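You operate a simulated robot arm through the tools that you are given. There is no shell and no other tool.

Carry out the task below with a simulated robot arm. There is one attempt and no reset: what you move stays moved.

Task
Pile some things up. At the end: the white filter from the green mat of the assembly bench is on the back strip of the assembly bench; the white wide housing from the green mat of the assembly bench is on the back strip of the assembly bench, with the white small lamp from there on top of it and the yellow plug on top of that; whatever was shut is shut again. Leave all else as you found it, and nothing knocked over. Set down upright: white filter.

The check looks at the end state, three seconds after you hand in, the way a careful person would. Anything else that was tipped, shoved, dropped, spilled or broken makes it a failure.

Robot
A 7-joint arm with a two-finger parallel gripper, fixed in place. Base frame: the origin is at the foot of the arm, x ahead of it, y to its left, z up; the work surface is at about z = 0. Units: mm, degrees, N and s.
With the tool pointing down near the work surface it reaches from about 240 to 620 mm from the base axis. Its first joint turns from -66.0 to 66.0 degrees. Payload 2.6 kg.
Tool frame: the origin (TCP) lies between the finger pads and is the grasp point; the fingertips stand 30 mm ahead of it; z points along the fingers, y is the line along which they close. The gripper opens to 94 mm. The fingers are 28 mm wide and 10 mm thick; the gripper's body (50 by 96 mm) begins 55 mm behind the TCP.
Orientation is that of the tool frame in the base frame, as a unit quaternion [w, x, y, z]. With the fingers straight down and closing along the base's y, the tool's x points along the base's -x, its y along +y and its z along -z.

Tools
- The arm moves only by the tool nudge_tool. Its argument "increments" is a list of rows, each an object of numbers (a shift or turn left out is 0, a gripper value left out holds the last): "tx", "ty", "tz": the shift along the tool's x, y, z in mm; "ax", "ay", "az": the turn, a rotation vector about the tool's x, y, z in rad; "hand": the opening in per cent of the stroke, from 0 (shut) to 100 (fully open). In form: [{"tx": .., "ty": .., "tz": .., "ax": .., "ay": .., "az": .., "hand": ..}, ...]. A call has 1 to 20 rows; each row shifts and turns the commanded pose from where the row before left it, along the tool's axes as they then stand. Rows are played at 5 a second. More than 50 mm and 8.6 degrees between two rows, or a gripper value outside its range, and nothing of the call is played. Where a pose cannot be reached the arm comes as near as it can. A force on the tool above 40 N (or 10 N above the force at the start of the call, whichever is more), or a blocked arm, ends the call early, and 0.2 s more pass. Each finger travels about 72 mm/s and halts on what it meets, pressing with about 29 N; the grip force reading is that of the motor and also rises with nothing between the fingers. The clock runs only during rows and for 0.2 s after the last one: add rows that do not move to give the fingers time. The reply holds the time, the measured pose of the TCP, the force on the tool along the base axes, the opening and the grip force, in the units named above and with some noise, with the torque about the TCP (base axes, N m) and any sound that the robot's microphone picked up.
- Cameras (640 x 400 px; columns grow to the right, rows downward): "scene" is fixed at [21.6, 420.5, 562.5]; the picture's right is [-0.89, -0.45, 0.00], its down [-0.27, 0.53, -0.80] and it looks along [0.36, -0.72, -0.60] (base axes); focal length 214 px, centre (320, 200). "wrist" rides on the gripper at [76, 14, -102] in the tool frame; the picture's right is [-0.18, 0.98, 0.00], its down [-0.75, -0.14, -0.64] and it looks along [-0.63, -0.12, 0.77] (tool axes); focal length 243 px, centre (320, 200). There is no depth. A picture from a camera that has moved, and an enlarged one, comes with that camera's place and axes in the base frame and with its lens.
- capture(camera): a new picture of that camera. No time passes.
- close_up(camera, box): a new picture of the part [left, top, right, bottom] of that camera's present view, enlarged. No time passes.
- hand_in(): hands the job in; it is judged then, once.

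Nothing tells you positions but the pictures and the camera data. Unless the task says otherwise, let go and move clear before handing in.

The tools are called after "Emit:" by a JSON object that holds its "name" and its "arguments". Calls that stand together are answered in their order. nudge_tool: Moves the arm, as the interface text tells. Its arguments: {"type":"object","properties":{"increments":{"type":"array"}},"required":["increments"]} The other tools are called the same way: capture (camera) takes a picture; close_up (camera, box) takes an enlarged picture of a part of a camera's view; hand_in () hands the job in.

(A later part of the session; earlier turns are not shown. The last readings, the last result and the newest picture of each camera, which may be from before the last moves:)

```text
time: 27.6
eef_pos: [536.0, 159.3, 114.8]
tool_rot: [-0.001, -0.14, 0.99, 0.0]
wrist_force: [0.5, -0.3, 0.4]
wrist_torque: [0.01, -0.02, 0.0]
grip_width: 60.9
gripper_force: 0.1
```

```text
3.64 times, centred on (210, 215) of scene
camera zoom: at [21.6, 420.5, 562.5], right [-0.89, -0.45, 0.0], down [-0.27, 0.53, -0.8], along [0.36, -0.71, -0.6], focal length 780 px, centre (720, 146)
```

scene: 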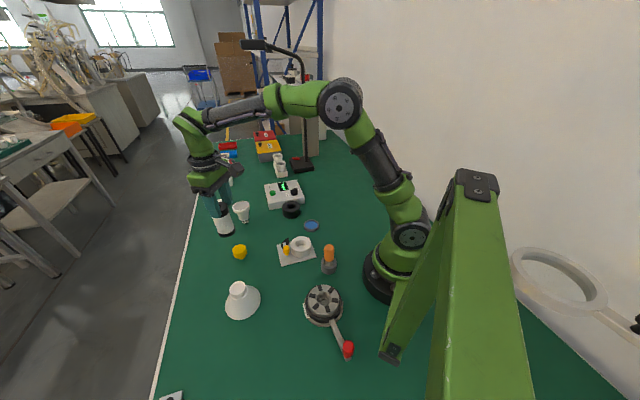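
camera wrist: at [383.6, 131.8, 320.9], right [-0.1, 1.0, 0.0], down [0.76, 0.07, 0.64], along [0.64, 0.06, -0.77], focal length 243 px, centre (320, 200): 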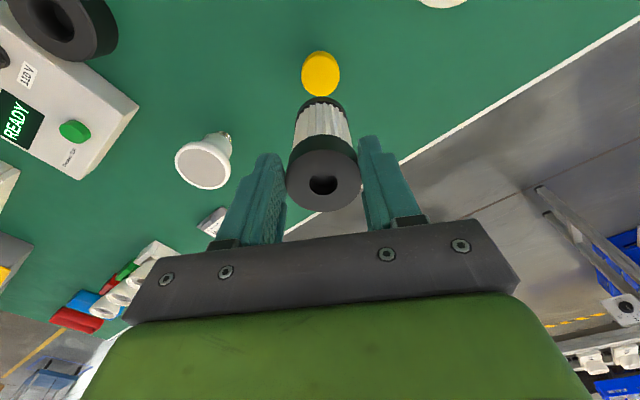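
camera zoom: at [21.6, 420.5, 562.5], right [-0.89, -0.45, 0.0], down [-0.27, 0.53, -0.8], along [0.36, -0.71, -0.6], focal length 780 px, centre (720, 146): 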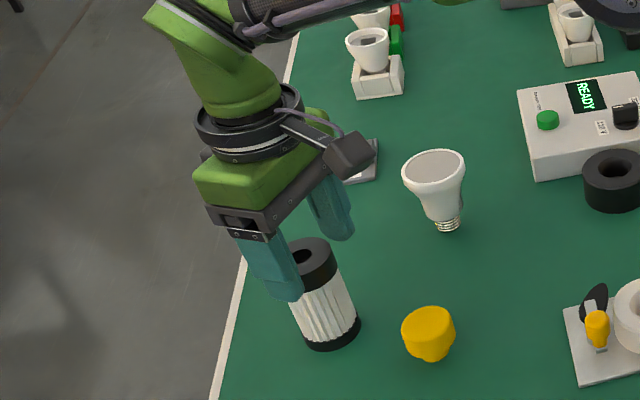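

The filter stands upright at about (542, 162), roughly 6 mm outward of the fingers' centre. I centre on it, lower so the top cap sits at the grasp point, close again and test with a small slow lift.

Emit:
{"name": "nudge_tool", "arguments": {"increments": [{"hand": 100}, {"tx": -6.6, "ty": 1.3}, {"tz": 14}, {"tz": 13}, {}]}}

Emit:
{"name": "close_up", "arguments": {"camera": "wrist", "box": [220, 80, 420, 260]}}

```text
time: 28.8
eef_pos: [542.3, 162.2, 87.5]
tool_rot: [0.0, -0.14, 0.99, 0.0]
wrist_force: [-0.1, 0.2, 0.9]
wrist_torque: [0.01, 0.0, -0.02]
grip_width: 94.2
gripper_force: 0.0
```

```text
2.22 times, centred on (320, 170) of wrist
camera zoom: at [465.4, 155.1, 189.4], right [-0.1, 1.0, 0.0], down [0.76, 0.07, 0.64], along [0.64, 0.06, -0.77], focal length 539 px, centre (320, 267)
```

zoom: 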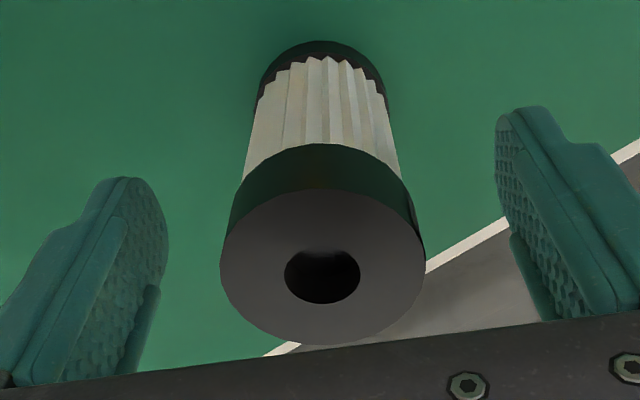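

Emit:
{"name": "nudge_tool", "arguments": {"increments": [{"hand": 70}, {"hand": 35}, {"hand": 35}, {"hand": 35}]}}

Emit:
{"name": "nudge_tool", "arguments": {"increments": [{"tz": -2}, {"tz": -4}, {"tz": -5}, {"tz": -5}, {"tz": -5}]}}

Emit:
{"name": "close_up", "arguments": {"camera": "wrist", "box": [220, 80, 420, 260]}}

Emit:
{"name": "close_up", "arguments": {"camera": "scene", "box": [150, 160, 270, 270]}}

```text
time: 29.8
eef_pos: [541.5, 162.1, 87.6]
tool_rot: [0.001, -0.141, 0.99, 0.001]
wrist_force: [0.3, -0.1, -0.8]
wrist_torque: [-0.04, 0.0, -0.02]
grip_width: 48.6
gripper_force: 29.1
```

```text
time: 31.0
eef_pos: [542.8, 163.0, 107.8]
tool_rot: [-0.001, -0.14, 0.99, 0.0]
wrist_force: [0.3, -0.3, -0.3]
wrist_torque: [-0.04, -0.02, -0.01]
grip_width: 49.1
gripper_force: 28.6
```

```text
2.22 times, centred on (320, 170) of wrist
camera zoom: at [464.9, 155.7, 210.2], right [-0.1, 1.0, 0.0], down [0.76, 0.07, 0.64], along [0.64, 0.06, -0.77], focal length 539 px, centre (320, 267)
```

zoom: 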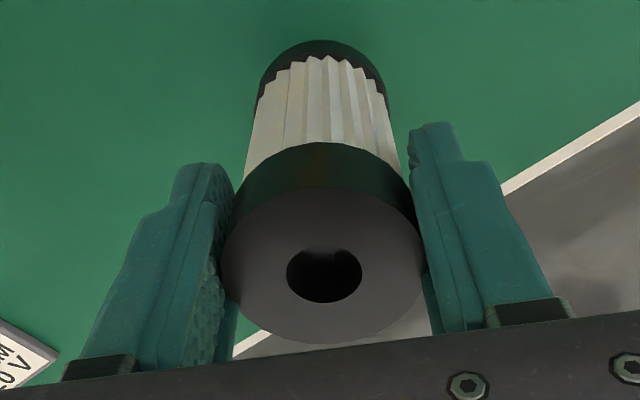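

```text
3.64 times, centred on (210, 215) of scene
camera zoom: at [21.6, 420.5, 562.5], right [-0.89, -0.45, 0.0], down [-0.27, 0.53, -0.8], along [0.36, -0.72, -0.6], focal length 780 px, centre (720, 146)
```

zoom: 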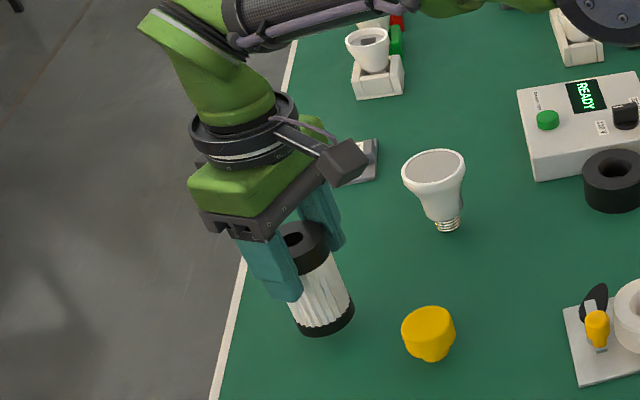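

No slip this time. I lift slowly while drawing inward, using gentle steps.

Emit:
{"name": "nudge_tool", "arguments": {"increments": [{"tz": -6}, {"tz": -8}, {"tz": -8, "tx": 3}, {"tz": -8, "tx": 6}, {"tz": -8, "tx": 8}, {"tz": -8, "tx": 10}, {"tz": -8, "tx": 10}, {"tz": -8, "tx": 10}, {"tz": -8, "tx": 10}, {"tz": -8, "tx": 10}, {"tz": -8, "tx": 10}, {"tz": -7, "tx": 8}, {"tz": -4, "tx": 4}]}}

Emit:
{"name": "close_up", "arguments": {"camera": "wrist", "box": [220, 80, 420, 260]}}

```text
time: 33.8
eef_pos: [456.7, 138.0, 206.3]
tool_rot: [-0.001, -0.139, 0.99, 0.0]
wrist_force: [-0.5, 0.9, -0.6]
wrist_torque: [0.04, -0.01, 0.02]
grip_width: 48.7
gripper_force: 28.6
```

```text
2.22 times, centred on (320, 170) of wrist
camera zoom: at [379.5, 130.6, 308.4], right [-0.1, 1.0, 0.0], down [0.76, 0.07, 0.64], along [0.64, 0.06, -0.77], focal length 539 px, centre (320, 267)
```

zoom: 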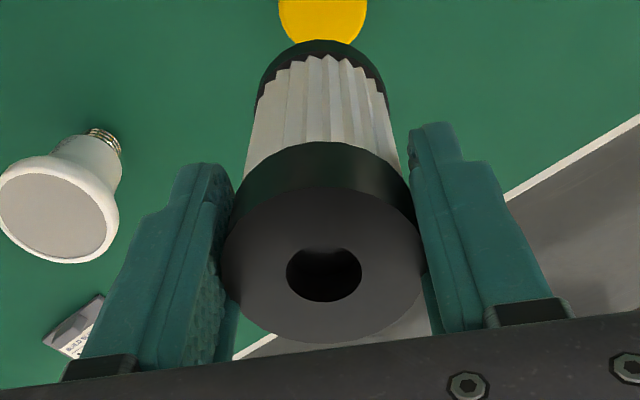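

Stable. I now turn halfway and carry the filter over toward the wall side with smooth ramps.

Emit:
{"name": "nudge_tool", "arguments": {"increments": [{"az": 0.05}, {"az": 0.1}, {"az": 0.1}, {"az": 0.1}, {"az": 0.1}, {"az": 0.1}, {"az": 0.1}, {"az": 0.05}]}}

Emit:
{"name": "nudge_tool", "arguments": {"increments": [{"ty": -8}, {"ty": -16}, {"ty": -24}, {"ty": -24}, {"ty": -24}, {"ty": -24}, {"ty": -24}, {"ty": -24}, {"ty": -24}, {"ty": -24}, {"ty": -24}, {"ty": -24}, {"ty": -24}, {"ty": -24}, {"ty": -16}, {"ty": -8}]}}

Emit:
{"name": "capture", "arguments": {"camera": "wrist"}}

Emit:
{"name": "capture", "arguments": {"camera": "scene"}}

```text
time: 35.6
eef_pos: [456.3, 137.8, 204.6]
tool_rot: [0.0, 0.208, 0.978, 0.001]
wrist_force: [0.2, -0.7, -0.5]
wrist_torque: [0.01, 0.01, -0.02]
grip_width: 48.8
gripper_force: 28.8
```

```text
time: 39.0
eef_pos: [318.1, -168.2, 206.6]
tool_rot: [-0.001, 0.208, 0.978, 0.0]
wrist_force: [0.0, -0.6, -0.7]
wrist_torque: [0.0, -0.06, 0.0]
grip_width: 48.8
gripper_force: 29.2
```

```text
taken
camera wrist: at [255.0, -124.7, 307.7], right [0.57, 0.82, 0.0], down [0.63, -0.44, 0.64], along [0.53, -0.36, -0.77], focal length 243 px, centre (320, 200)
```

wrist: 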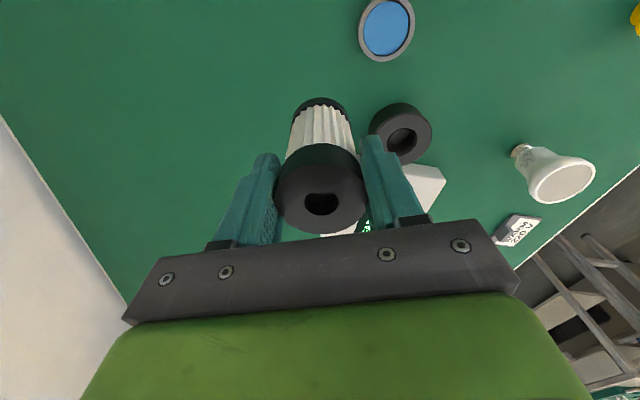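

```text
taken
```

scene: 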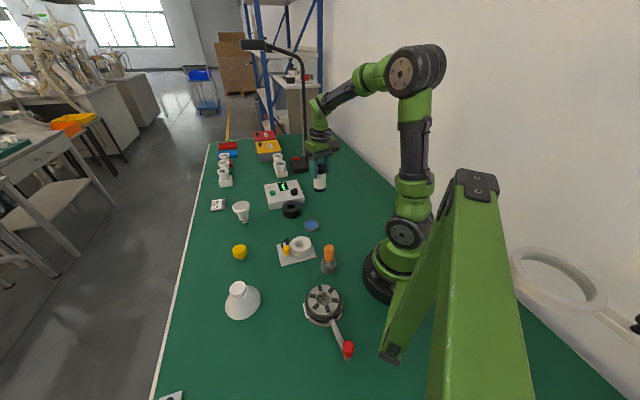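

Going well. I continue to the wall side and finish turning the tool to point radially.

Emit:
{"name": "nudge_tool", "arguments": {"increments": [{"ty": -8}, {"ty": -16}, {"ty": -24}, {"ty": -24}, {"ty": -24}, {"ty": -24}, {"ty": -24}, {"ty": -24}, {"ty": -24}, {"ty": -24}, {"ty": -24}, {"ty": -24}, {"ty": -16}, {"ty": -8}]}}

Emit:
{"name": "nudge_tool", "arguments": {"increments": [{"az": 0.05}, {"az": 0.1}, {"az": 0.1}, {"az": 0.1}, {"az": 0.1}, {"az": 0.1}, {"az": 0.1}, {"az": 0.05}]}}

Emit:
{"name": "capture", "arguments": {"camera": "wrist"}}

Emit:
{"name": "capture", "arguments": {"camera": "scene"}}

```text
time: 42.0
eef_pos: [202.1, -430.4, 204.8]
tool_rot: [0.0, 0.208, 0.978, 0.0]
wrist_force: [0.2, -0.2, -1.0]
wrist_torque: [0.0, 0.01, -0.01]
grip_width: 48.2
gripper_force: 28.9
```

```text
time: 43.8
eef_pos: [202.4, -433.0, 205.8]
tool_rot: [0.0, 0.531, 0.847, 0.001]
wrist_force: [0.6, 0.2, -0.4]
wrist_torque: [0.02, 0.01, 0.0]
grip_width: 48.6
gripper_force: 28.9
```

```text
taken
camera wrist: at [182.4, -357.6, 307.2], right [0.97, 0.26, 0.0], down [0.2, -0.74, 0.64], along [0.17, -0.62, -0.77], focal length 243 px, centre (320, 200)
```

wrist: 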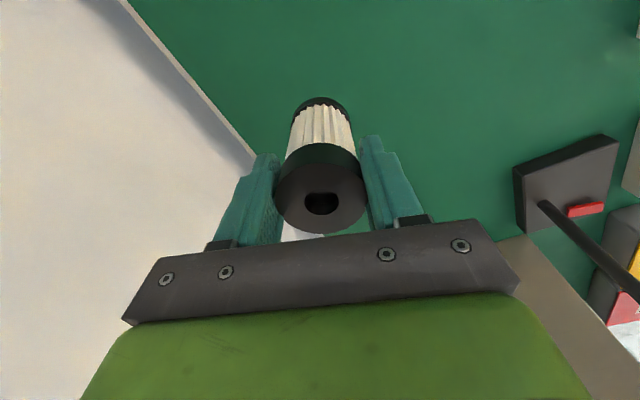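

```text
taken
```

scene: 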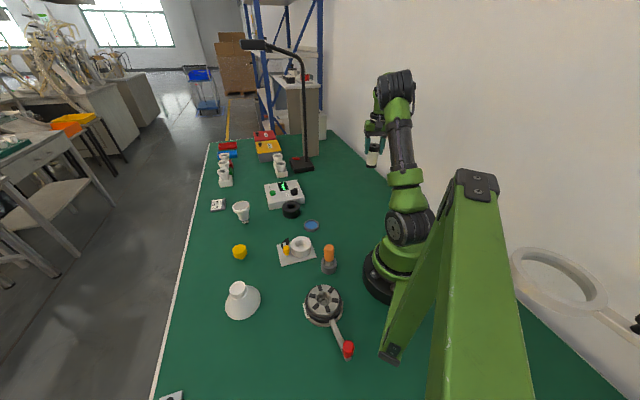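

The filter is now near the wall, with the wall edge at x+y ≈ -415. I extend outward and lower slowly toward about (252, -536).

Emit:
{"name": "nudge_tool", "arguments": {"increments": [{"tz": 4, "tx": -4}, {"tz": 8, "tx": -8}, {"tz": 9, "tx": -10}, {"tz": 9, "tx": -10}, {"tz": 9, "tx": -10}, {"tz": 9, "tx": -10}, {"tz": 9, "tx": -10}, {"tz": 9, "tx": -10}, {"tz": 9, "tx": -10}, {"tz": 9, "tx": -10}, {"tz": 9, "tx": -10}, {"tz": 8, "tx": -8}, {"tz": 4, "tx": -4}]}}

Emit:
{"name": "capture", "arguments": {"camera": "wrist"}}

Emit:
{"name": "close_up", "arguments": {"camera": "scene", "box": [310, 60, 470, 200]}}

```text
time: 46.6
eef_pos: [252.8, -536.9, 100.3]
tool_rot: [0.0, 0.531, 0.847, 0.0]
wrist_force: [-0.8, 0.3, -0.5]
wrist_torque: [0.0, -0.02, -0.03]
grip_width: 48.2
gripper_force: 28.8
```

```text
taken
camera wrist: at [231.8, -461.2, 202.6], right [0.96, 0.26, 0.0], down [0.2, -0.74, 0.64], along [0.17, -0.62, -0.77], focal length 243 px, centre (320, 200)
```

wrist: 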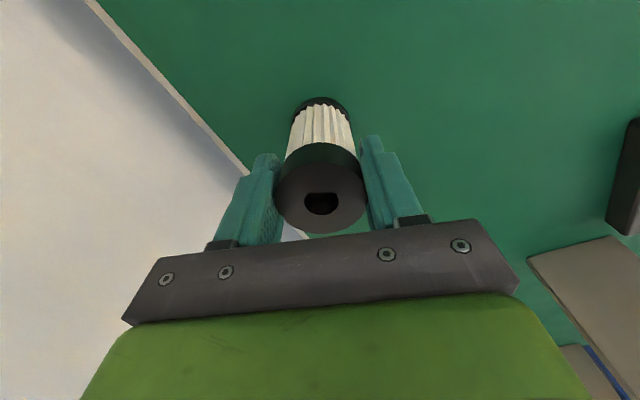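

```text
2.86 times, centred on (390, 130) of scene
camera zoom: at [21.6, 420.5, 562.5], right [-0.89, -0.45, 0.0], down [-0.27, 0.53, -0.8], along [0.36, -0.71, -0.6], focal length 613 px, centre (120, 400)
```

zoom: 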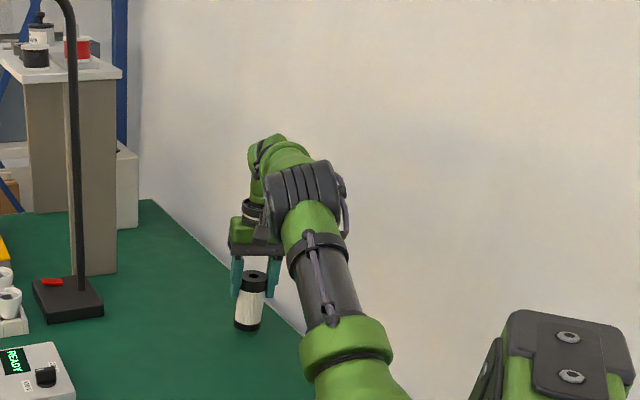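

I lower the last 12 mm slowly until contact.

Emit:
{"name": "nudge_tool", "arguments": {"increments": [{"tz": 3}, {"tz": 3}, {"tz": 2}, {"tz": 2}, {"tz": 1}, {"tz": 1}]}}

```text
time: 48.0
eef_pos: [250.5, -535.2, 88.5]
tool_rot: [0.0, 0.53, 0.848, 0.001]
wrist_force: [-0.2, 0.3, -0.3]
wrist_torque: [-0.02, 0.0, 0.0]
grip_width: 48.1
gripper_force: 29.4
```

Emit:
{"name": "nudge_tool", "arguments": {"increments": [{"tz": 1}, {"tz": 1}, {}]}}

```text
time: 48.8
eef_pos: [252.4, -535.1, 87.3]
tool_rot: [0.001, 0.531, 0.848, -0.001]
wrist_force: [-3.8, 5.0, 10.6]
wrist_torque: [0.37, 0.11, 0.0]
grip_width: 47.8
gripper_force: 28.8
```

Contact made at the expected height. I ease up a hair and open the fingers gradually.

Emit:
{"name": "nudge_tool", "arguments": {"increments": [{"tz": -1}, {"hand": 54}, {"hand": 60}, {"hand": 75}, {"hand": 100}, {}]}}

Emit:
{"name": "capture", "arguments": {"camera": "wrist"}}

```text
time: 50.2
eef_pos: [252.2, -535.2, 88.3]
tool_rot: [0.0, 0.531, 0.848, 0.0]
wrist_force: [-0.7, -0.1, -0.7]
wrist_torque: [0.0, 0.01, -0.04]
grip_width: 94.1
gripper_force: 0.1
```

```text
taken
camera wrist: at [231.5, -459.8, 189.8], right [0.96, 0.26, 0.0], down [0.2, -0.74, 0.64], along [0.17, -0.62, -0.77], focal length 243 px, centre (320, 200)
```

wrist: 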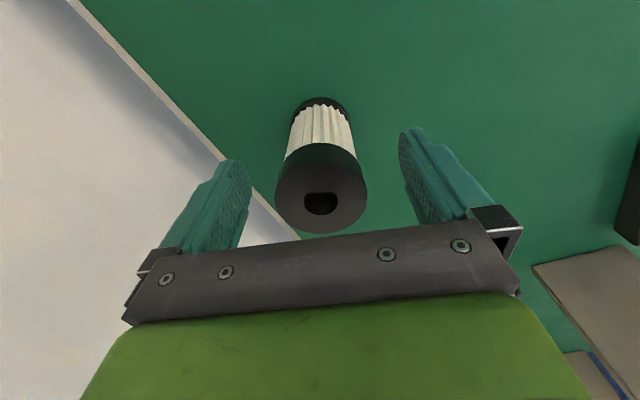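

The filter stands upright on the back strip, free of the fingers. I rise, retract, and go back for the housing.

Emit:
{"name": "nudge_tool", "arguments": {"increments": [{"tz": -15}, {"tz": -25}, {"tz": -25}, {"tx": 20, "tz": -15}, {"tx": 38, "tz": -22}, {"tx": 38, "tz": -22}, {"tx": 19, "tz": -10}]}}

Emit:
{"name": "capture", "arguments": {"camera": "wrist"}}

Emit:
{"name": "close_up", "arguments": {"camera": "scene", "box": [310, 60, 470, 200]}}

```text
time: 51.8
eef_pos: [200.9, -431.0, 221.2]
tool_rot: [0.001, 0.531, 0.848, 0.001]
wrist_force: [0.6, 0.5, 0.1]
wrist_torque: [0.04, -0.01, 0.02]
grip_width: 94.1
gripper_force: 0.1
```

```text
taken
camera wrist: at [180.2, -356.6, 323.6], right [0.96, 0.26, 0.0], down [0.2, -0.74, 0.64], along [0.17, -0.62, -0.77], focal length 243 px, centre (320, 200)
```

wrist: 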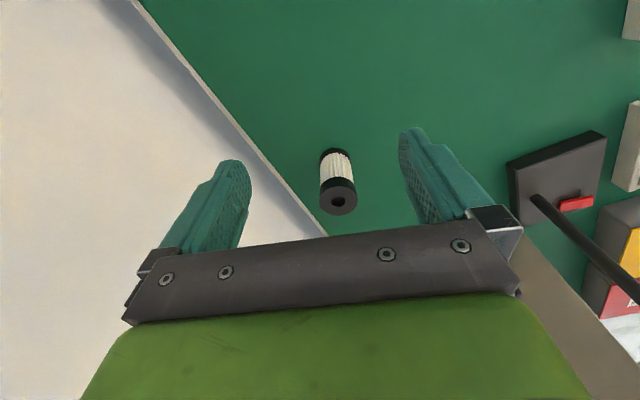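

```text
2.86 times, centred on (390, 130) of scene
camera zoom: at [21.6, 420.5, 562.5], right [-0.89, -0.45, 0.0], down [-0.27, 0.53, -0.8], along [0.36, -0.72, -0.6], focal length 613 px, centre (120, 400)
```

zoom: 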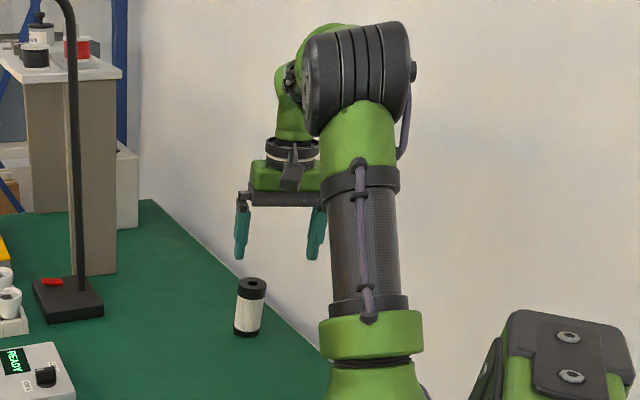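

Filter is upright and steady. Now I travel back and look at the housing from close range.

Emit:
{"name": "nudge_tool", "arguments": {"increments": [{"az": -0.14}, {"az": -0.14}, {"az": -0.14}, {"az": -0.14}, {"az": -0.14}]}}

Emit:
{"name": "nudge_tool", "arguments": {"increments": [{"ty": 40, "tz": -5}, {"ty": 45, "tz": -5}, {"ty": 45, "tz": -5}, {"ty": 45, "tz": -5}, {"ty": 45, "tz": -5}, {"ty": 45, "tz": -5}, {"ty": 45}, {"ty": 45}, {"ty": 45}, {"ty": 45}, {"ty": 45}, {"ty": 45}, {"ty": 45}, {"ty": 40}]}}

Emit:
{"name": "nudge_tool", "arguments": {"increments": [{"az": -0.14}, {"az": -0.14}, {"az": -0.14}, {"az": -0.14}, {"az": -0.14}, {"az": -0.14}, {"az": -0.14}, {"az": -0.08}, {"tx": 30, "ty": 38}, {"tx": 30, "ty": 38}, {"tx": 30, "ty": 38}, {"tx": 30, "ty": 38}]}}

Emit:
{"name": "capture", "arguments": {"camera": "wrist"}}

```text
time: 53.0
eef_pos: [200.9, -430.7, 221.5]
tool_rot: [0.0, 0.208, 0.978, 0.0]
wrist_force: [0.1, 1.3, 0.4]
wrist_torque: [0.02, 0.02, 0.0]
grip_width: 93.9
gripper_force: 0.0
```

```text
time: 56.0
eef_pos: [453.5, 133.8, 251.6]
tool_rot: [0.001, 0.208, 0.978, 0.0]
wrist_force: [0.6, 0.3, -0.3]
wrist_torque: [-0.01, -0.02, 0.0]
grip_width: 93.7
gripper_force: 0.0
```

```text
time: 58.6
eef_pos: [266.8, 184.0, 251.3]
tool_rot: [0.0, -0.314, 0.949, -0.001]
wrist_force: [-0.8, 0.1, -0.6]
wrist_torque: [0.01, 0.0, 0.0]
grip_width: 93.9
gripper_force: 0.0
```

```text
taken
camera wrist: at [197.3, 150.4, 353.9], right [-0.44, 0.9, 0.0], down [0.69, 0.34, 0.64], along [0.58, 0.28, -0.77], focal length 243 px, centre (320, 200)
```

wrist: 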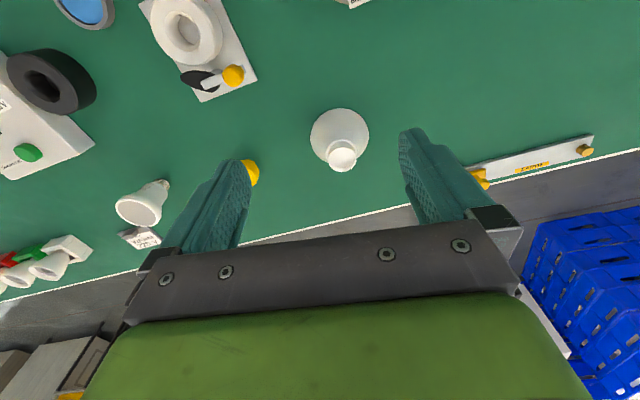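

Emit:
{"name": "close_up", "arguments": {"camera": "wrist", "box": [290, 90, 390, 190]}}

Emit:
{"name": "close_up", "arguments": {"camera": "wrist", "box": [440, 110, 640, 240]}}

```text
4.00 times, centred on (340, 140) of wrist
camera zoom: at [197.3, 150.4, 353.9], right [-0.44, 0.9, 0.0], down [0.69, 0.34, 0.64], along [0.58, 0.28, -0.77], focal length 970 px, centre (240, 440)
```

zoom: 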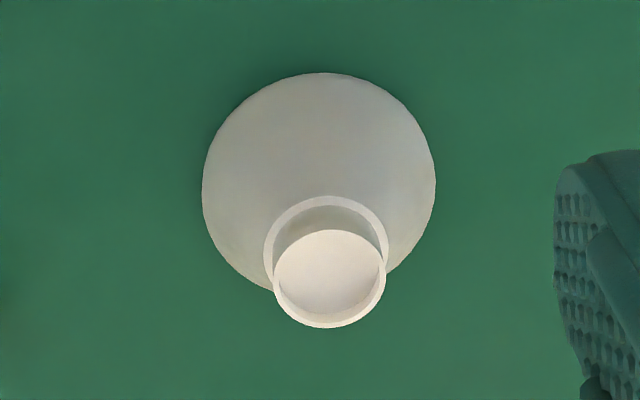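

```text
3.08 times, centred on (540, 175) of wrist
camera zoom: at [197.3, 150.4, 353.9], right [-0.44, 0.9, 0.0], down [0.69, 0.34, 0.64], along [0.58, 0.28, -0.77], focal length 746 px, centre (-357, 277)
```

zoom: 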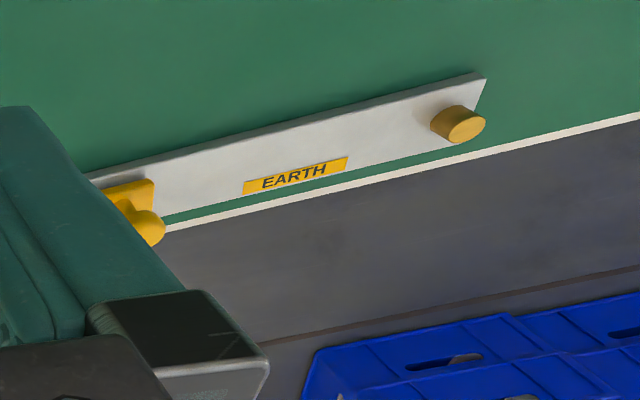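

The housing axis is at about (332, 248), neck top at z ≈ 74, neck diameter about 37 mm and its neck runs from z ≈ 60 to 74. There is also an "EARTH" bar at the edge with yellow parts, which I will check later. I now move above the neck.

Emit:
{"name": "nudge_tool", "arguments": {"increments": [{"tx": -45.4, "ty": 6.5}, {"tx": -45.4, "ty": 6.4}, {"tz": 40}, {"tz": 40}, {"tz": 40}, {}]}}

Emit:
{"name": "capture", "arguments": {"camera": "wrist"}}

Emit:
{"name": "close_up", "arguments": {"camera": "scene", "box": [180, 230, 300, 340]}}

```text
time: 60.0
eef_pos: [334.5, 249.8, 132.8]
tool_rot: [0.0, -0.315, 0.949, -0.001]
wrist_force: [0.7, 0.4, 0.1]
wrist_torque: [0.0, 0.04, -0.01]
grip_width: 93.7
gripper_force: 0.0
```

```text
taken
camera wrist: at [264.1, 215.4, 234.2], right [-0.44, 0.9, 0.0], down [0.69, 0.34, 0.64], along [0.58, 0.28, -0.77], focal length 243 px, centre (320, 200)
```

wrist: 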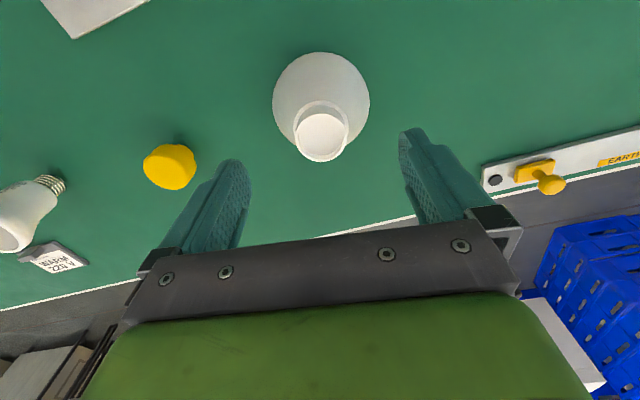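

```text
3.64 times, centred on (240, 285) of scene
camera zoom: at [21.6, 420.5, 562.5], right [-0.89, -0.45, 0.0], down [-0.27, 0.53, -0.8], along [0.36, -0.71, -0.6], focal length 780 px, centre (611, -109)
```

zoom: 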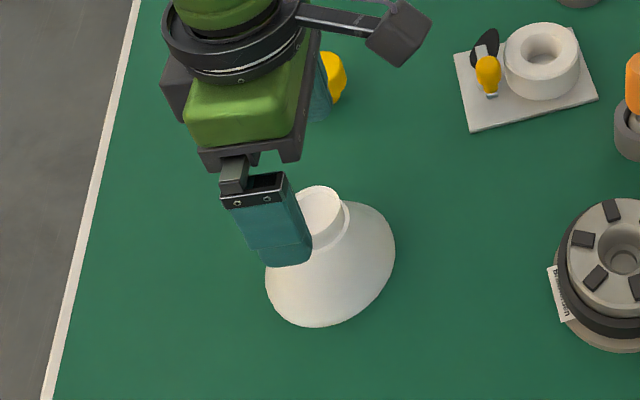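

Emit:
{"name": "close_up", "arguments": {"camera": "wrist", "box": [240, 40, 400, 180]}}

Emit:
{"name": "close_up", "arguments": {"camera": "wrist", "box": [470, 110, 640, 220]}}

Emit:
{"name": "close_up", "arguments": {"camera": "wrist", "box": [100, 110, 240, 210]}}

```text
2.86 times, centred on (320, 110) of wrist
camera zoom: at [264.1, 215.4, 234.2], right [-0.44, 0.9, 0.0], down [0.69, 0.34, 0.64], along [0.58, 0.28, -0.77], focal length 693 px, centre (320, 457)
```

zoom: 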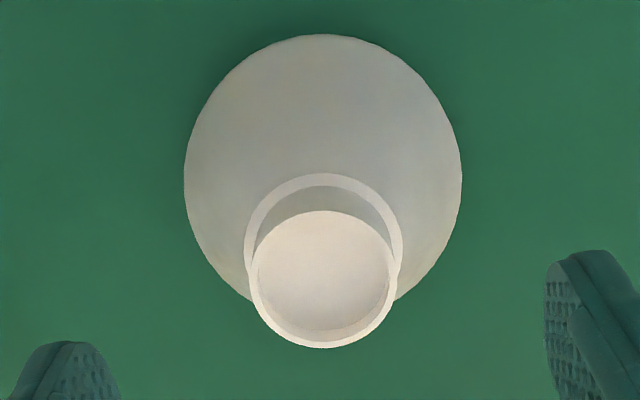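

```text
3.64 times, centred on (555, 165) of wrist
camera zoom: at [264.1, 215.4, 234.2], right [-0.44, 0.9, 0.0], down [0.69, 0.34, 0.64], along [0.58, 0.28, -0.77], focal length 882 px, centre (-534, 327)
```

zoom: 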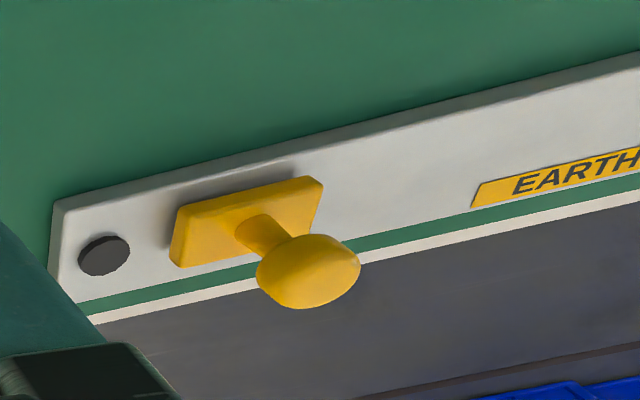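

```text
4.00 times, centred on (170, 160) of wrist
camera zoom: at [264.1, 215.4, 234.2], right [-0.44, 0.9, 0.0], down [0.69, 0.34, 0.64], along [0.58, 0.28, -0.77], focal length 970 px, centre (920, 360)
```

zoom: 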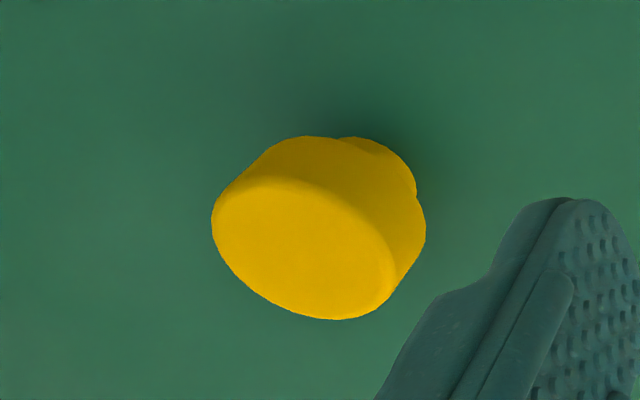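

The neck is centred at (332.5, 249.4), and the yellow stopper on the mat is clearly the plug, while the earth-bar knob is fixed. I adjust slightly, descend to the neck and close.

Emit:
{"name": "nudge_tool", "arguments": {"increments": [{"tx": 1.8, "ty": 0.9}, {"tz": 20}, {"tz": 15}, {"tz": 6}, {}]}}

Emit:
{"name": "nudge_tool", "arguments": {"increments": [{"hand": 60}, {"hand": 30}, {"hand": 30}, {"hand": 30}, {}]}}

Emit:
{"name": "close_up", "arguments": {"camera": "wrist", "box": [220, 40, 420, 240]}}

Emit:
{"name": "close_up", "arguments": {"camera": "scene", "box": [180, 230, 300, 340]}}

```text
time: 61.2
eef_pos: [330.7, 249.5, 89.3]
tool_rot: [0.0, -0.314, 0.949, 0.0]
wrist_force: [0.0, -1.0, 0.0]
wrist_torque: [-0.01, 0.01, -0.01]
grip_width: 93.9
gripper_force: 0.1
```

```text
time: 62.4
eef_pos: [330.9, 248.6, 89.5]
tool_rot: [0.001, -0.315, 0.949, 0.0]
wrist_force: [2.2, -1.2, 0.8]
wrist_torque: [-0.02, -0.03, -0.02]
grip_width: 36.6
gripper_force: 29.1
```

```text
2.00 times, centred on (320, 140) of wrist
camera zoom: at [260.9, 215.6, 192.1], right [-0.44, 0.9, 0.0], down [0.69, 0.34, 0.64], along [0.58, 0.28, -0.77], focal length 485 px, centre (320, 320)
```

zoom: 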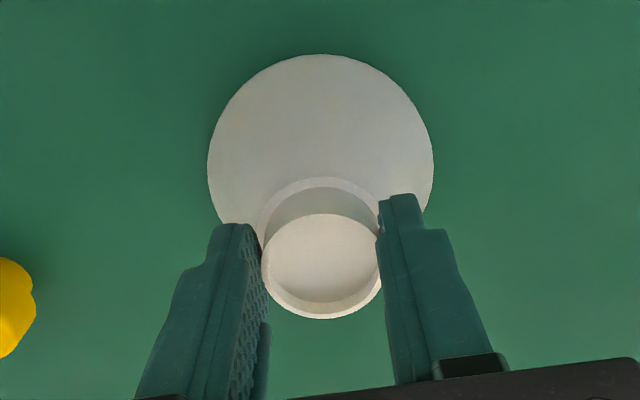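

```text
3.64 times, centred on (240, 285) of scene
camera zoom: at [21.6, 420.5, 562.5], right [-0.89, -0.45, 0.0], down [-0.27, 0.53, -0.8], along [0.36, -0.71, -0.6], focal length 780 px, centre (611, -109)
```

zoom: 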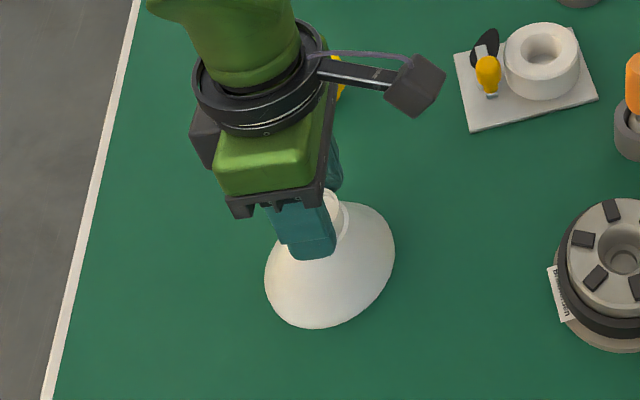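

Gripped the neck at 36.6 mm. I test with a small slow lift.

Emit:
{"name": "nudge_tool", "arguments": {"increments": [{"tz": -2}, {"tz": -3}, {"tz": -4}, {"tz": -5}, {"tz": -5}, {"tz": -3}]}}

Emit:
{"name": "close_up", "arguments": {"camera": "wrist", "box": [220, 40, 420, 240]}}

Emit:
{"name": "close_up", "arguments": {"camera": "scene", "box": [180, 230, 300, 340]}}

```text
time: 63.8
eef_pos: [331.2, 249.8, 112.3]
tool_rot: [0.0, -0.315, 0.949, 0.0]
wrist_force: [-0.5, -0.1, -1.2]
wrist_torque: [-0.01, 0.0, -0.03]
grip_width: 36.8
gripper_force: 29.3
```

```text
2.00 times, centred on (320, 140) of wrist
camera zoom: at [261.2, 215.9, 214.1], right [-0.44, 0.9, 0.0], down [0.69, 0.34, 0.64], along [0.58, 0.28, -0.77], focal length 485 px, centre (320, 320)
```

zoom: 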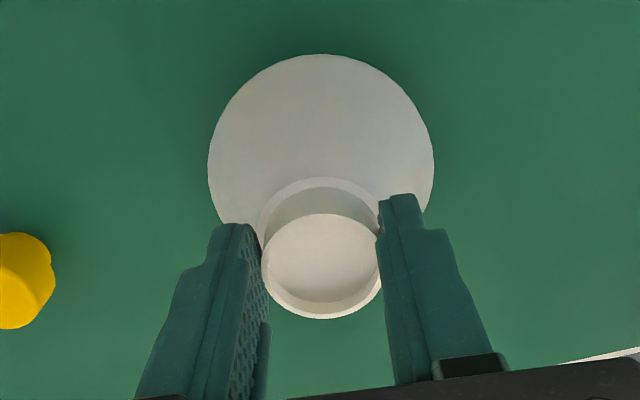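

```text
3.64 times, centred on (240, 285) of scene
camera zoom: at [21.6, 420.5, 562.5], right [-0.89, -0.45, 0.0], down [-0.27, 0.53, -0.8], along [0.36, -0.72, -0.6], focal length 780 px, centre (611, -109)
```

zoom: 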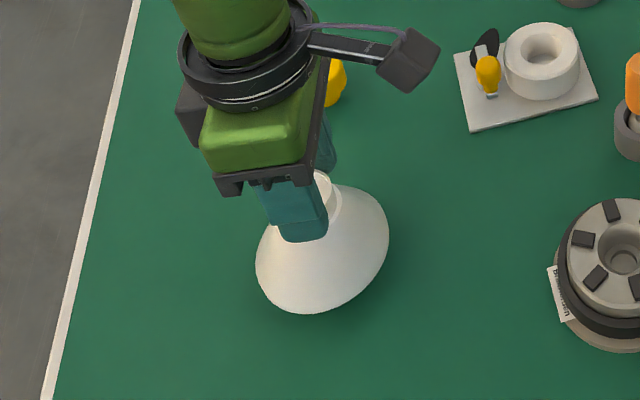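

Held firmly without slipping. I lift it slowly and begin the transport with a turn.

Emit:
{"name": "nudge_tool", "arguments": {"increments": [{"tz": -5}, {"tz": -8}, {"tz": -9}, {"tz": -9}, {"tz": -9}, {"tz": -9}, {"tz": -9}, {"tz": -9}, {"tz": -9}, {"tz": -9}, {"tz": -8}, {"tz": -5}]}}

Emit:
{"name": "nudge_tool", "arguments": {"increments": [{"az": 0.04}, {"az": 0.08}, {"az": 0.1}, {"az": 0.1}, {"az": 0.1}, {"az": 0.1}, {"az": 0.1}, {"az": 0.1}, {"az": 0.08}, {"az": 0.08}]}}

Emit:
{"name": "close_up", "arguments": {"camera": "wrist", "box": [220, 40, 420, 240]}}

```text
time: 66.4
eef_pos: [330.0, 248.4, 210.8]
tool_rot: [0.0, -0.314, 0.949, 0.0]
wrist_force: [-0.2, -0.9, -0.8]
wrist_torque: [0.0, 0.01, 0.02]
grip_width: 36.6
gripper_force: 28.8
```

```text
time: 68.6
eef_pos: [330.1, 249.3, 210.4]
tool_rot: [-0.001, 0.12, 0.993, 0.0]
wrist_force: [-0.4, 0.3, 0.3]
wrist_torque: [0.01, -0.01, 0.02]
grip_width: 36.5
gripper_force: 28.9
```

```text
2.00 times, centred on (320, 140) of wrist
camera zoom: at [259.7, 281.6, 312.3], right [0.41, 0.91, 0.0], down [0.7, -0.32, 0.64], along [0.58, -0.27, -0.77], focal length 485 px, centre (320, 320)
```

zoom: 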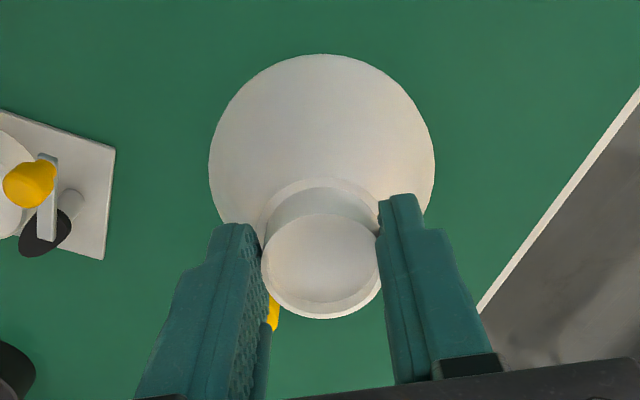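

Still stable. I move it across the bench in two smooth legs.

Emit:
{"name": "nudge_tool", "arguments": {"increments": [{"tx": -4.4, "ty": -8}, {"tx": -8.9, "ty": -15.9}, {"tx": -11.1, "ty": -19.9}, {"tx": -11.1, "ty": -19.9}, {"tx": -11.1, "ty": -19.9}, {"tx": -11.1, "ty": -19.9}, {"tx": -11.1, "ty": -19.9}, {"tx": -11.1, "ty": -19.9}, {"tx": -11.1, "ty": -19.9}, {"tx": -11.1, "ty": -19.9}, {"tx": -11.1, "ty": -19.9}, {"tx": -8.9, "ty": -15.9}, {"tx": -4.4, "ty": -8}]}}

Emit:
{"name": "nudge_tool", "arguments": {"increments": [{"tx": 1.9, "ty": -10.2}, {"tx": 3.7, "ty": -20.4}, {"tx": 4.67, "ty": -25.5}, {"tx": 4.67, "ty": -25.5}, {"tx": 4.67, "ty": -25.5}, {"tx": 4.67, "ty": -25.5}, {"tx": 4.67, "ty": -25.5}, {"tx": 4.67, "ty": -25.5}, {"tx": 4.67, "ty": -25.5}, {"tx": 4.67, "ty": -25.5}, {"tx": 4.67, "ty": -25.5}, {"tx": 4.67, "ty": -25.5}, {"tx": 4.67, "ty": -25.5}, {"tx": 4.67, "ty": -25.5}, {"tx": 4.67, "ty": -25.5}, {"tx": 4.67, "ty": -25.5}, {"tx": 4.67, "ty": -25.5}, {"tx": 4.67, "ty": -25.5}, {"tx": 3.7, "ty": -20.4}, {"tx": 1.9, "ty": -10.2}]}}

Emit:
{"name": "nudge_tool", "arguments": {"increments": [{"az": 0.04}, {"az": 0.08}, {"az": 0.1}, {"az": 0.1}, {"az": 0.1}, {"az": 0.1}, {"az": 0.1}, {"az": 0.1}, {"az": 0.08}, {"az": 0.08}]}}

Emit:
{"name": "capture", "arguments": {"camera": "wrist"}}

Emit:
{"name": "capture", "arguments": {"camera": "scene"}}

```text
time: 71.4
eef_pos: [398.7, -3.0, 211.0]
tool_rot: [0.0, 0.119, 0.993, 0.0]
wrist_force: [-1.2, 0.6, 0.4]
wrist_torque: [0.05, 0.01, 0.02]
grip_width: 36.7
gripper_force: 29.4
```

```text
time: 75.6
eef_pos: [203.6, -435.6, 209.5]
tool_rot: [0.0, 0.12, 0.993, 0.0]
wrist_force: [0.1, 0.8, 0.1]
wrist_torque: [-0.02, 0.04, 0.0]
grip_width: 36.3
gripper_force: 29.0
```

```text
time: 77.8
eef_pos: [204.6, -436.3, 210.8]
tool_rot: [0.0, 0.53, 0.848, 0.0]
wrist_force: [-0.5, -0.2, -0.3]
wrist_torque: [0.0, 0.03, 0.01]
grip_width: 36.4
gripper_force: 28.9
```

```text
taken
camera wrist: at [183.9, -361.0, 312.4], right [0.97, 0.26, 0.0], down [0.2, -0.74, 0.64], along [0.17, -0.62, -0.77], focal length 243 px, centre (320, 200)
```

wrist: 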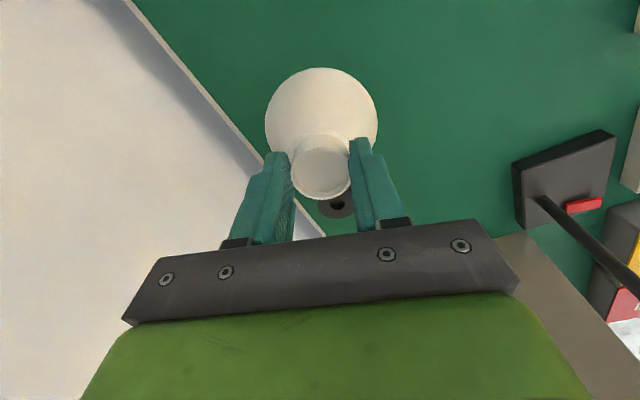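

```text
taken
```

scene: 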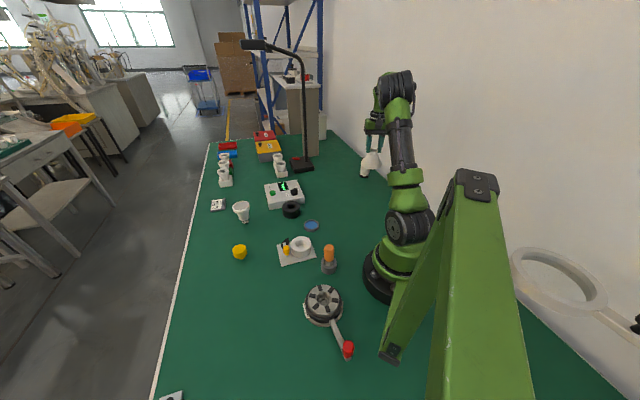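

I lower the housing in place at about (210, -449), inward of the filter by nearly 100 mm.

Emit:
{"name": "nudge_tool", "arguments": {"increments": [{"tz": 4, "tx": -1}, {"tz": 7, "tx": -1}, {"tz": 9, "tx": -1}, {"tz": 9, "tx": -1}, {"tz": 9, "tx": -1}, {"tz": 9, "tx": -1}, {"tz": 9, "tx": -1}, {"tz": 9, "tx": -1}, {"tz": 9, "tx": -1}, {"tz": 9, "tx": -1}, {"tz": 9, "tx": -1}, {"tz": 9, "tx": -1}, {"tz": 6, "tx": -1}, {"tz": 3}]}}

Emit:
{"name": "capture", "arguments": {"camera": "wrist"}}

Emit:
{"name": "close_up", "arguments": {"camera": "scene", "box": [310, 100, 450, 220]}}

```text
time: 80.8
eef_pos: [209.2, -448.5, 100.8]
tool_rot: [0.0, 0.531, 0.848, 0.0]
wrist_force: [0.2, 0.4, 0.1]
wrist_torque: [0.03, -0.01, -0.01]
grip_width: 36.3
gripper_force: 29.3
```

```text
taken
camera wrist: at [189.2, -373.1, 201.4], right [0.96, 0.26, 0.0], down [0.2, -0.74, 0.64], along [0.17, -0.62, -0.77], focal length 243 px, centre (320, 200)
```

wrist: 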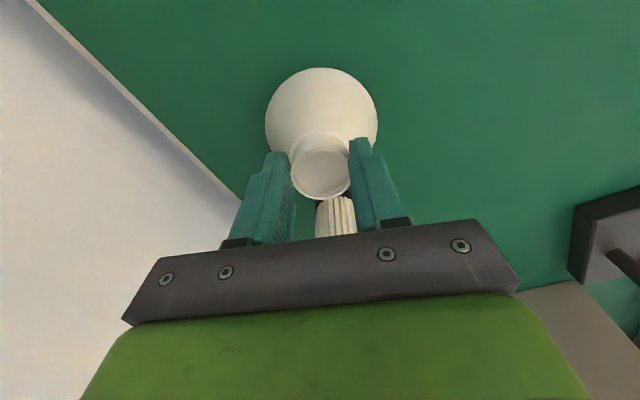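

```text
3.33 times, centred on (380, 160) of scene
camera zoom: at [21.6, 420.5, 562.5], right [-0.89, -0.45, 0.0], down [-0.27, 0.53, -0.8], along [0.36, -0.71, -0.6], focal length 715 px, centre (120, 333)
```

zoom: 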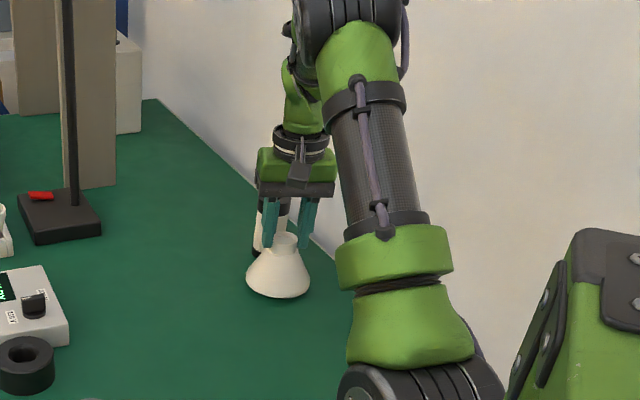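

Emit:
{"name": "nudge_tool", "arguments": {"increments": [{"tz": 3}, {"tz": 3}, {"tz": 2}, {"tz": 1}, {"tz": 1}, {"tz": 1}]}}

```text
time: 82.2
eef_pos: [210.2, -447.3, 90.8]
tool_rot: [0.0, 0.531, 0.847, 0.0]
wrist_force: [-0.2, 0.5, 3.4]
wrist_torque: [0.11, -0.01, 0.07]
grip_width: 36.3
gripper_force: 29.0
```

Emit:
{"name": "nudge_tool", "arguments": {"increments": [{"tz": 0.7}, {}]}}

Emit:
{"name": "nudge_tool", "arguments": {"increments": [{"hand": 42}, {"hand": 48}, {"hand": 65}, {"hand": 100}, {}]}}

Emit:
{"name": "capture", "arguments": {"camera": "wrist"}}

```text
time: 82.8
eef_pos: [209.4, -447.5, 90.0]
tool_rot: [0.001, 0.532, 0.847, 0.0]
wrist_force: [-3.2, 5.1, 15.2]
wrist_torque: [0.59, 0.3, -0.06]
grip_width: 36.2
gripper_force: 29.6
```

```text
time: 84.0
eef_pos: [210.2, -447.0, 88.5]
tool_rot: [0.0, 0.531, 0.848, 0.0]
wrist_force: [0.1, 0.4, 0.6]
wrist_torque: [0.02, -0.02, 0.05]
grip_width: 94.0
gripper_force: 0.1
```

```text
taken
camera wrist: at [189.6, -372.6, 190.5], right [0.96, 0.26, 0.0], down [0.2, -0.74, 0.64], along [0.17, -0.62, -0.77], focal length 243 px, centre (320, 200)
```

wrist: 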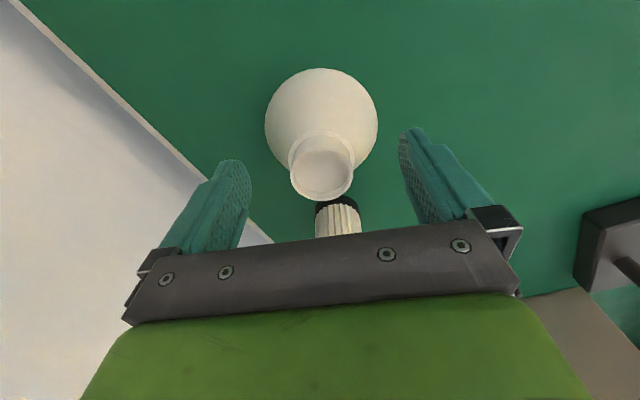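

Housing released and standing. I rise straight up and then measure the exact position of its neck.

Emit:
{"name": "nudge_tool", "arguments": {"increments": [{"tz": -15}, {"tz": -25}, {"tz": -35}, {"tz": -40}, {}]}}

Emit:
{"name": "close_up", "arguments": {"camera": "wrist", "box": [240, 80, 400, 240]}}

Emit:
{"name": "close_up", "arguments": {"camera": "scene", "box": [310, 100, 450, 220]}}

```text
time: 85.2
eef_pos: [209.9, -448.5, 205.8]
tool_rot: [0.0, 0.531, 0.848, -0.001]
wrist_force: [-0.5, -0.3, -0.1]
wrist_torque: [-0.02, -0.01, 0.01]
grip_width: 94.0
gripper_force: 0.1
```

```text
2.50 times, centred on (320, 160) of wrist
camera zoom: at [189.7, -374.2, 306.4], right [0.96, 0.26, 0.0], down [0.2, -0.74, 0.64], along [0.17, -0.62, -0.77], focal length 606 px, centre (320, 300)
```

zoom: 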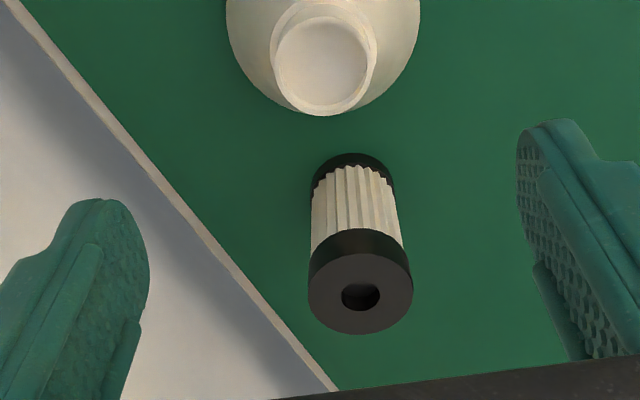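

```text
3.33 times, centred on (380, 160) of scene
camera zoom: at [21.6, 420.6, 562.5], right [-0.89, -0.45, 0.0], down [-0.27, 0.53, -0.8], along [0.36, -0.72, -0.6], focal length 715 px, centre (120, 333)
```

zoom: 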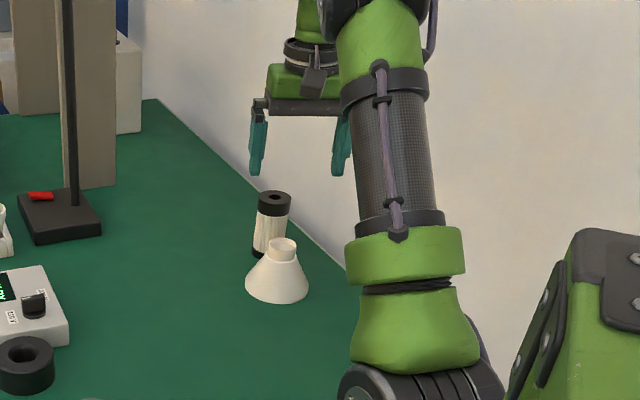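

The neck axis is at about (210.3, -449) and the filter at (251, -535), both standing well. Next I go for the lamp, first viewing it from close up.

Emit:
{"name": "nudge_tool", "arguments": {"increments": [{"az": -0.14}, {"az": -0.14}, {"az": -0.14}, {"az": -0.14}, {"az": -0.14}, {"tx": -2.3, "ty": 41.9, "tz": -2.5}, {"tx": -2.3, "ty": 41.9, "tz": -2.5}, {"tx": -2.3, "ty": 41.9, "tz": -2.5}, {"tx": -2.3, "ty": 41.9, "tz": -2.5}, {"tx": -2.3, "ty": 41.9, "tz": -2.5}, {"tx": -2.3, "ty": 41.9, "tz": -2.5}, {"tx": -2.3, "ty": 41.9, "tz": -2.5}, {"tx": -2.3, "ty": 41.9, "tz": -2.5}, {"tx": -2.3, "ty": 41.9, "tz": -2.5}, {"tx": -2.3, "ty": 41.9, "tz": -2.5}, {"tx": -2.3, "ty": 41.9, "tz": -2.5}, {"tx": -2.3, "ty": 41.9, "tz": -2.5}]}}

Emit:
{"name": "nudge_tool", "arguments": {"increments": [{"az": -0.14}, {"az": -0.14}, {"az": -0.14}, {}]}}

Emit:
{"name": "capture", "arguments": {"camera": "wrist"}}

Emit:
{"name": "close_up", "arguments": {"camera": "wrist", "box": [260, 90, 380, 210]}}

```text
time: 88.8
eef_pos: [439.9, -1.7, 234.1]
tool_rot: [0.0, 0.208, 0.978, 0.0]
wrist_force: [0.2, -1.0, 0.3]
wrist_torque: [0.01, 0.0, -0.01]
grip_width: 94.1
gripper_force: 0.1
```

```text
time: 89.8
eef_pos: [439.9, -1.3, 232.8]
tool_rot: [0.001, -0.002, 1.0, 0.0]
wrist_force: [0.3, -0.5, -0.2]
wrist_torque: [0.03, 0.0, -0.01]
grip_width: 93.9
gripper_force: 0.0
```

```text
taken
camera wrist: at [363.9, 13.9, 335.7], right [0.18, 0.98, 0.0], down [0.75, -0.14, 0.64], along [0.63, -0.12, -0.77], focal length 243 px, centre (320, 200)
```

wrist: 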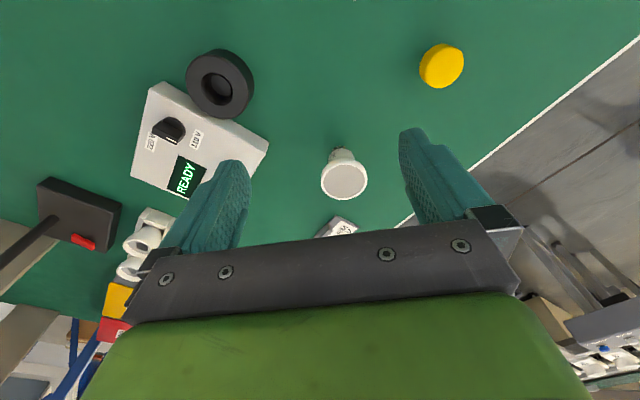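

```text
3.33 times, centred on (320, 150) of wrist
camera zoom: at [363.9, 13.9, 335.7], right [0.18, 0.98, 0.0], down [0.75, -0.14, 0.64], along [0.63, -0.12, -0.77], focal length 809 px, centre (320, 367)
```

zoom: 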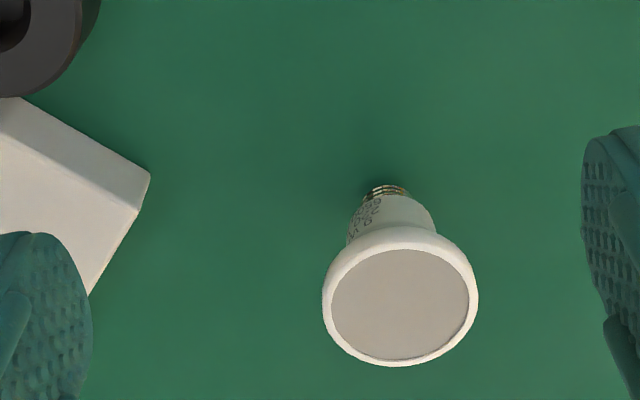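

The lamp is at about (543.5, 10.5), about 84 mm tall with a 60 mm rim. I move above it and verify alignment.

Emit:
{"name": "nudge_tool", "arguments": {"increments": [{"tx": -26, "ty": 3, "tz": 20}, {"tx": -26, "ty": 3, "tz": 21}, {"tx": -26, "ty": 3, "tz": 21}, {"tx": -25.5, "ty": 2.8, "tz": 21}, {}]}}

Emit:
{"name": "capture", "arguments": {"camera": "wrist"}}

Emit:
{"name": "close_up", "arguments": {"camera": "scene", "box": [180, 150, 300, 250]}}

```text
time: 91.0
eef_pos: [543.5, 12.0, 150.0]
tool_rot: [0.0, -0.001, 1.0, 0.0]
wrist_force: [-0.5, -1.0, -0.3]
wrist_torque: [-0.01, 0.02, 0.01]
grip_width: 94.0
gripper_force: 0.1
```

```text
taken
camera wrist: at [466.8, 25.7, 251.9], right [0.18, 0.98, 0.0], down [0.75, -0.14, 0.64], along [0.63, -0.12, -0.77], focal length 243 px, centre (320, 200)
```

wrist: 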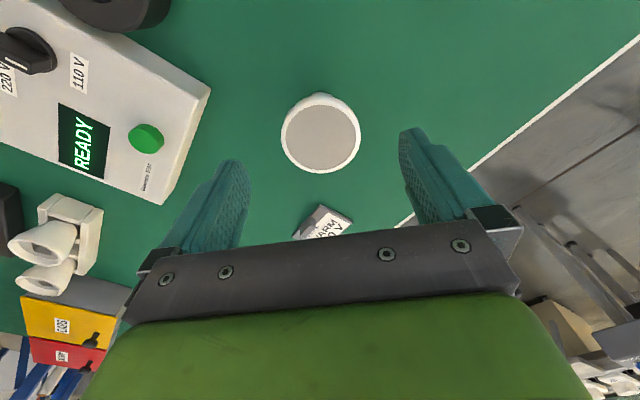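

```text
4.00 times, centred on (240, 200) of scene
camera zoom: at [21.6, 420.5, 562.5], right [-0.89, -0.45, 0.0], down [-0.27, 0.53, -0.8], along [0.36, -0.71, -0.6], focal length 858 px, centre (640, 200)
```

zoom: 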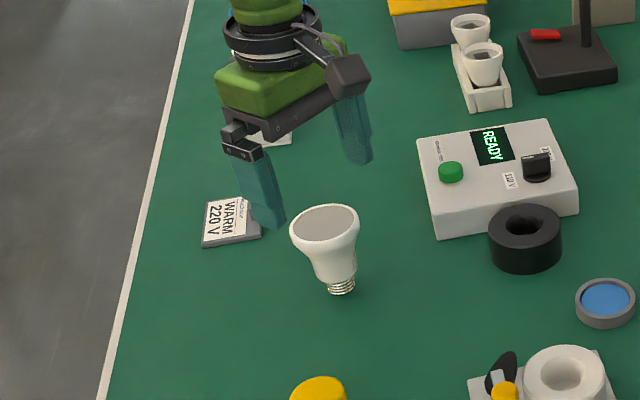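

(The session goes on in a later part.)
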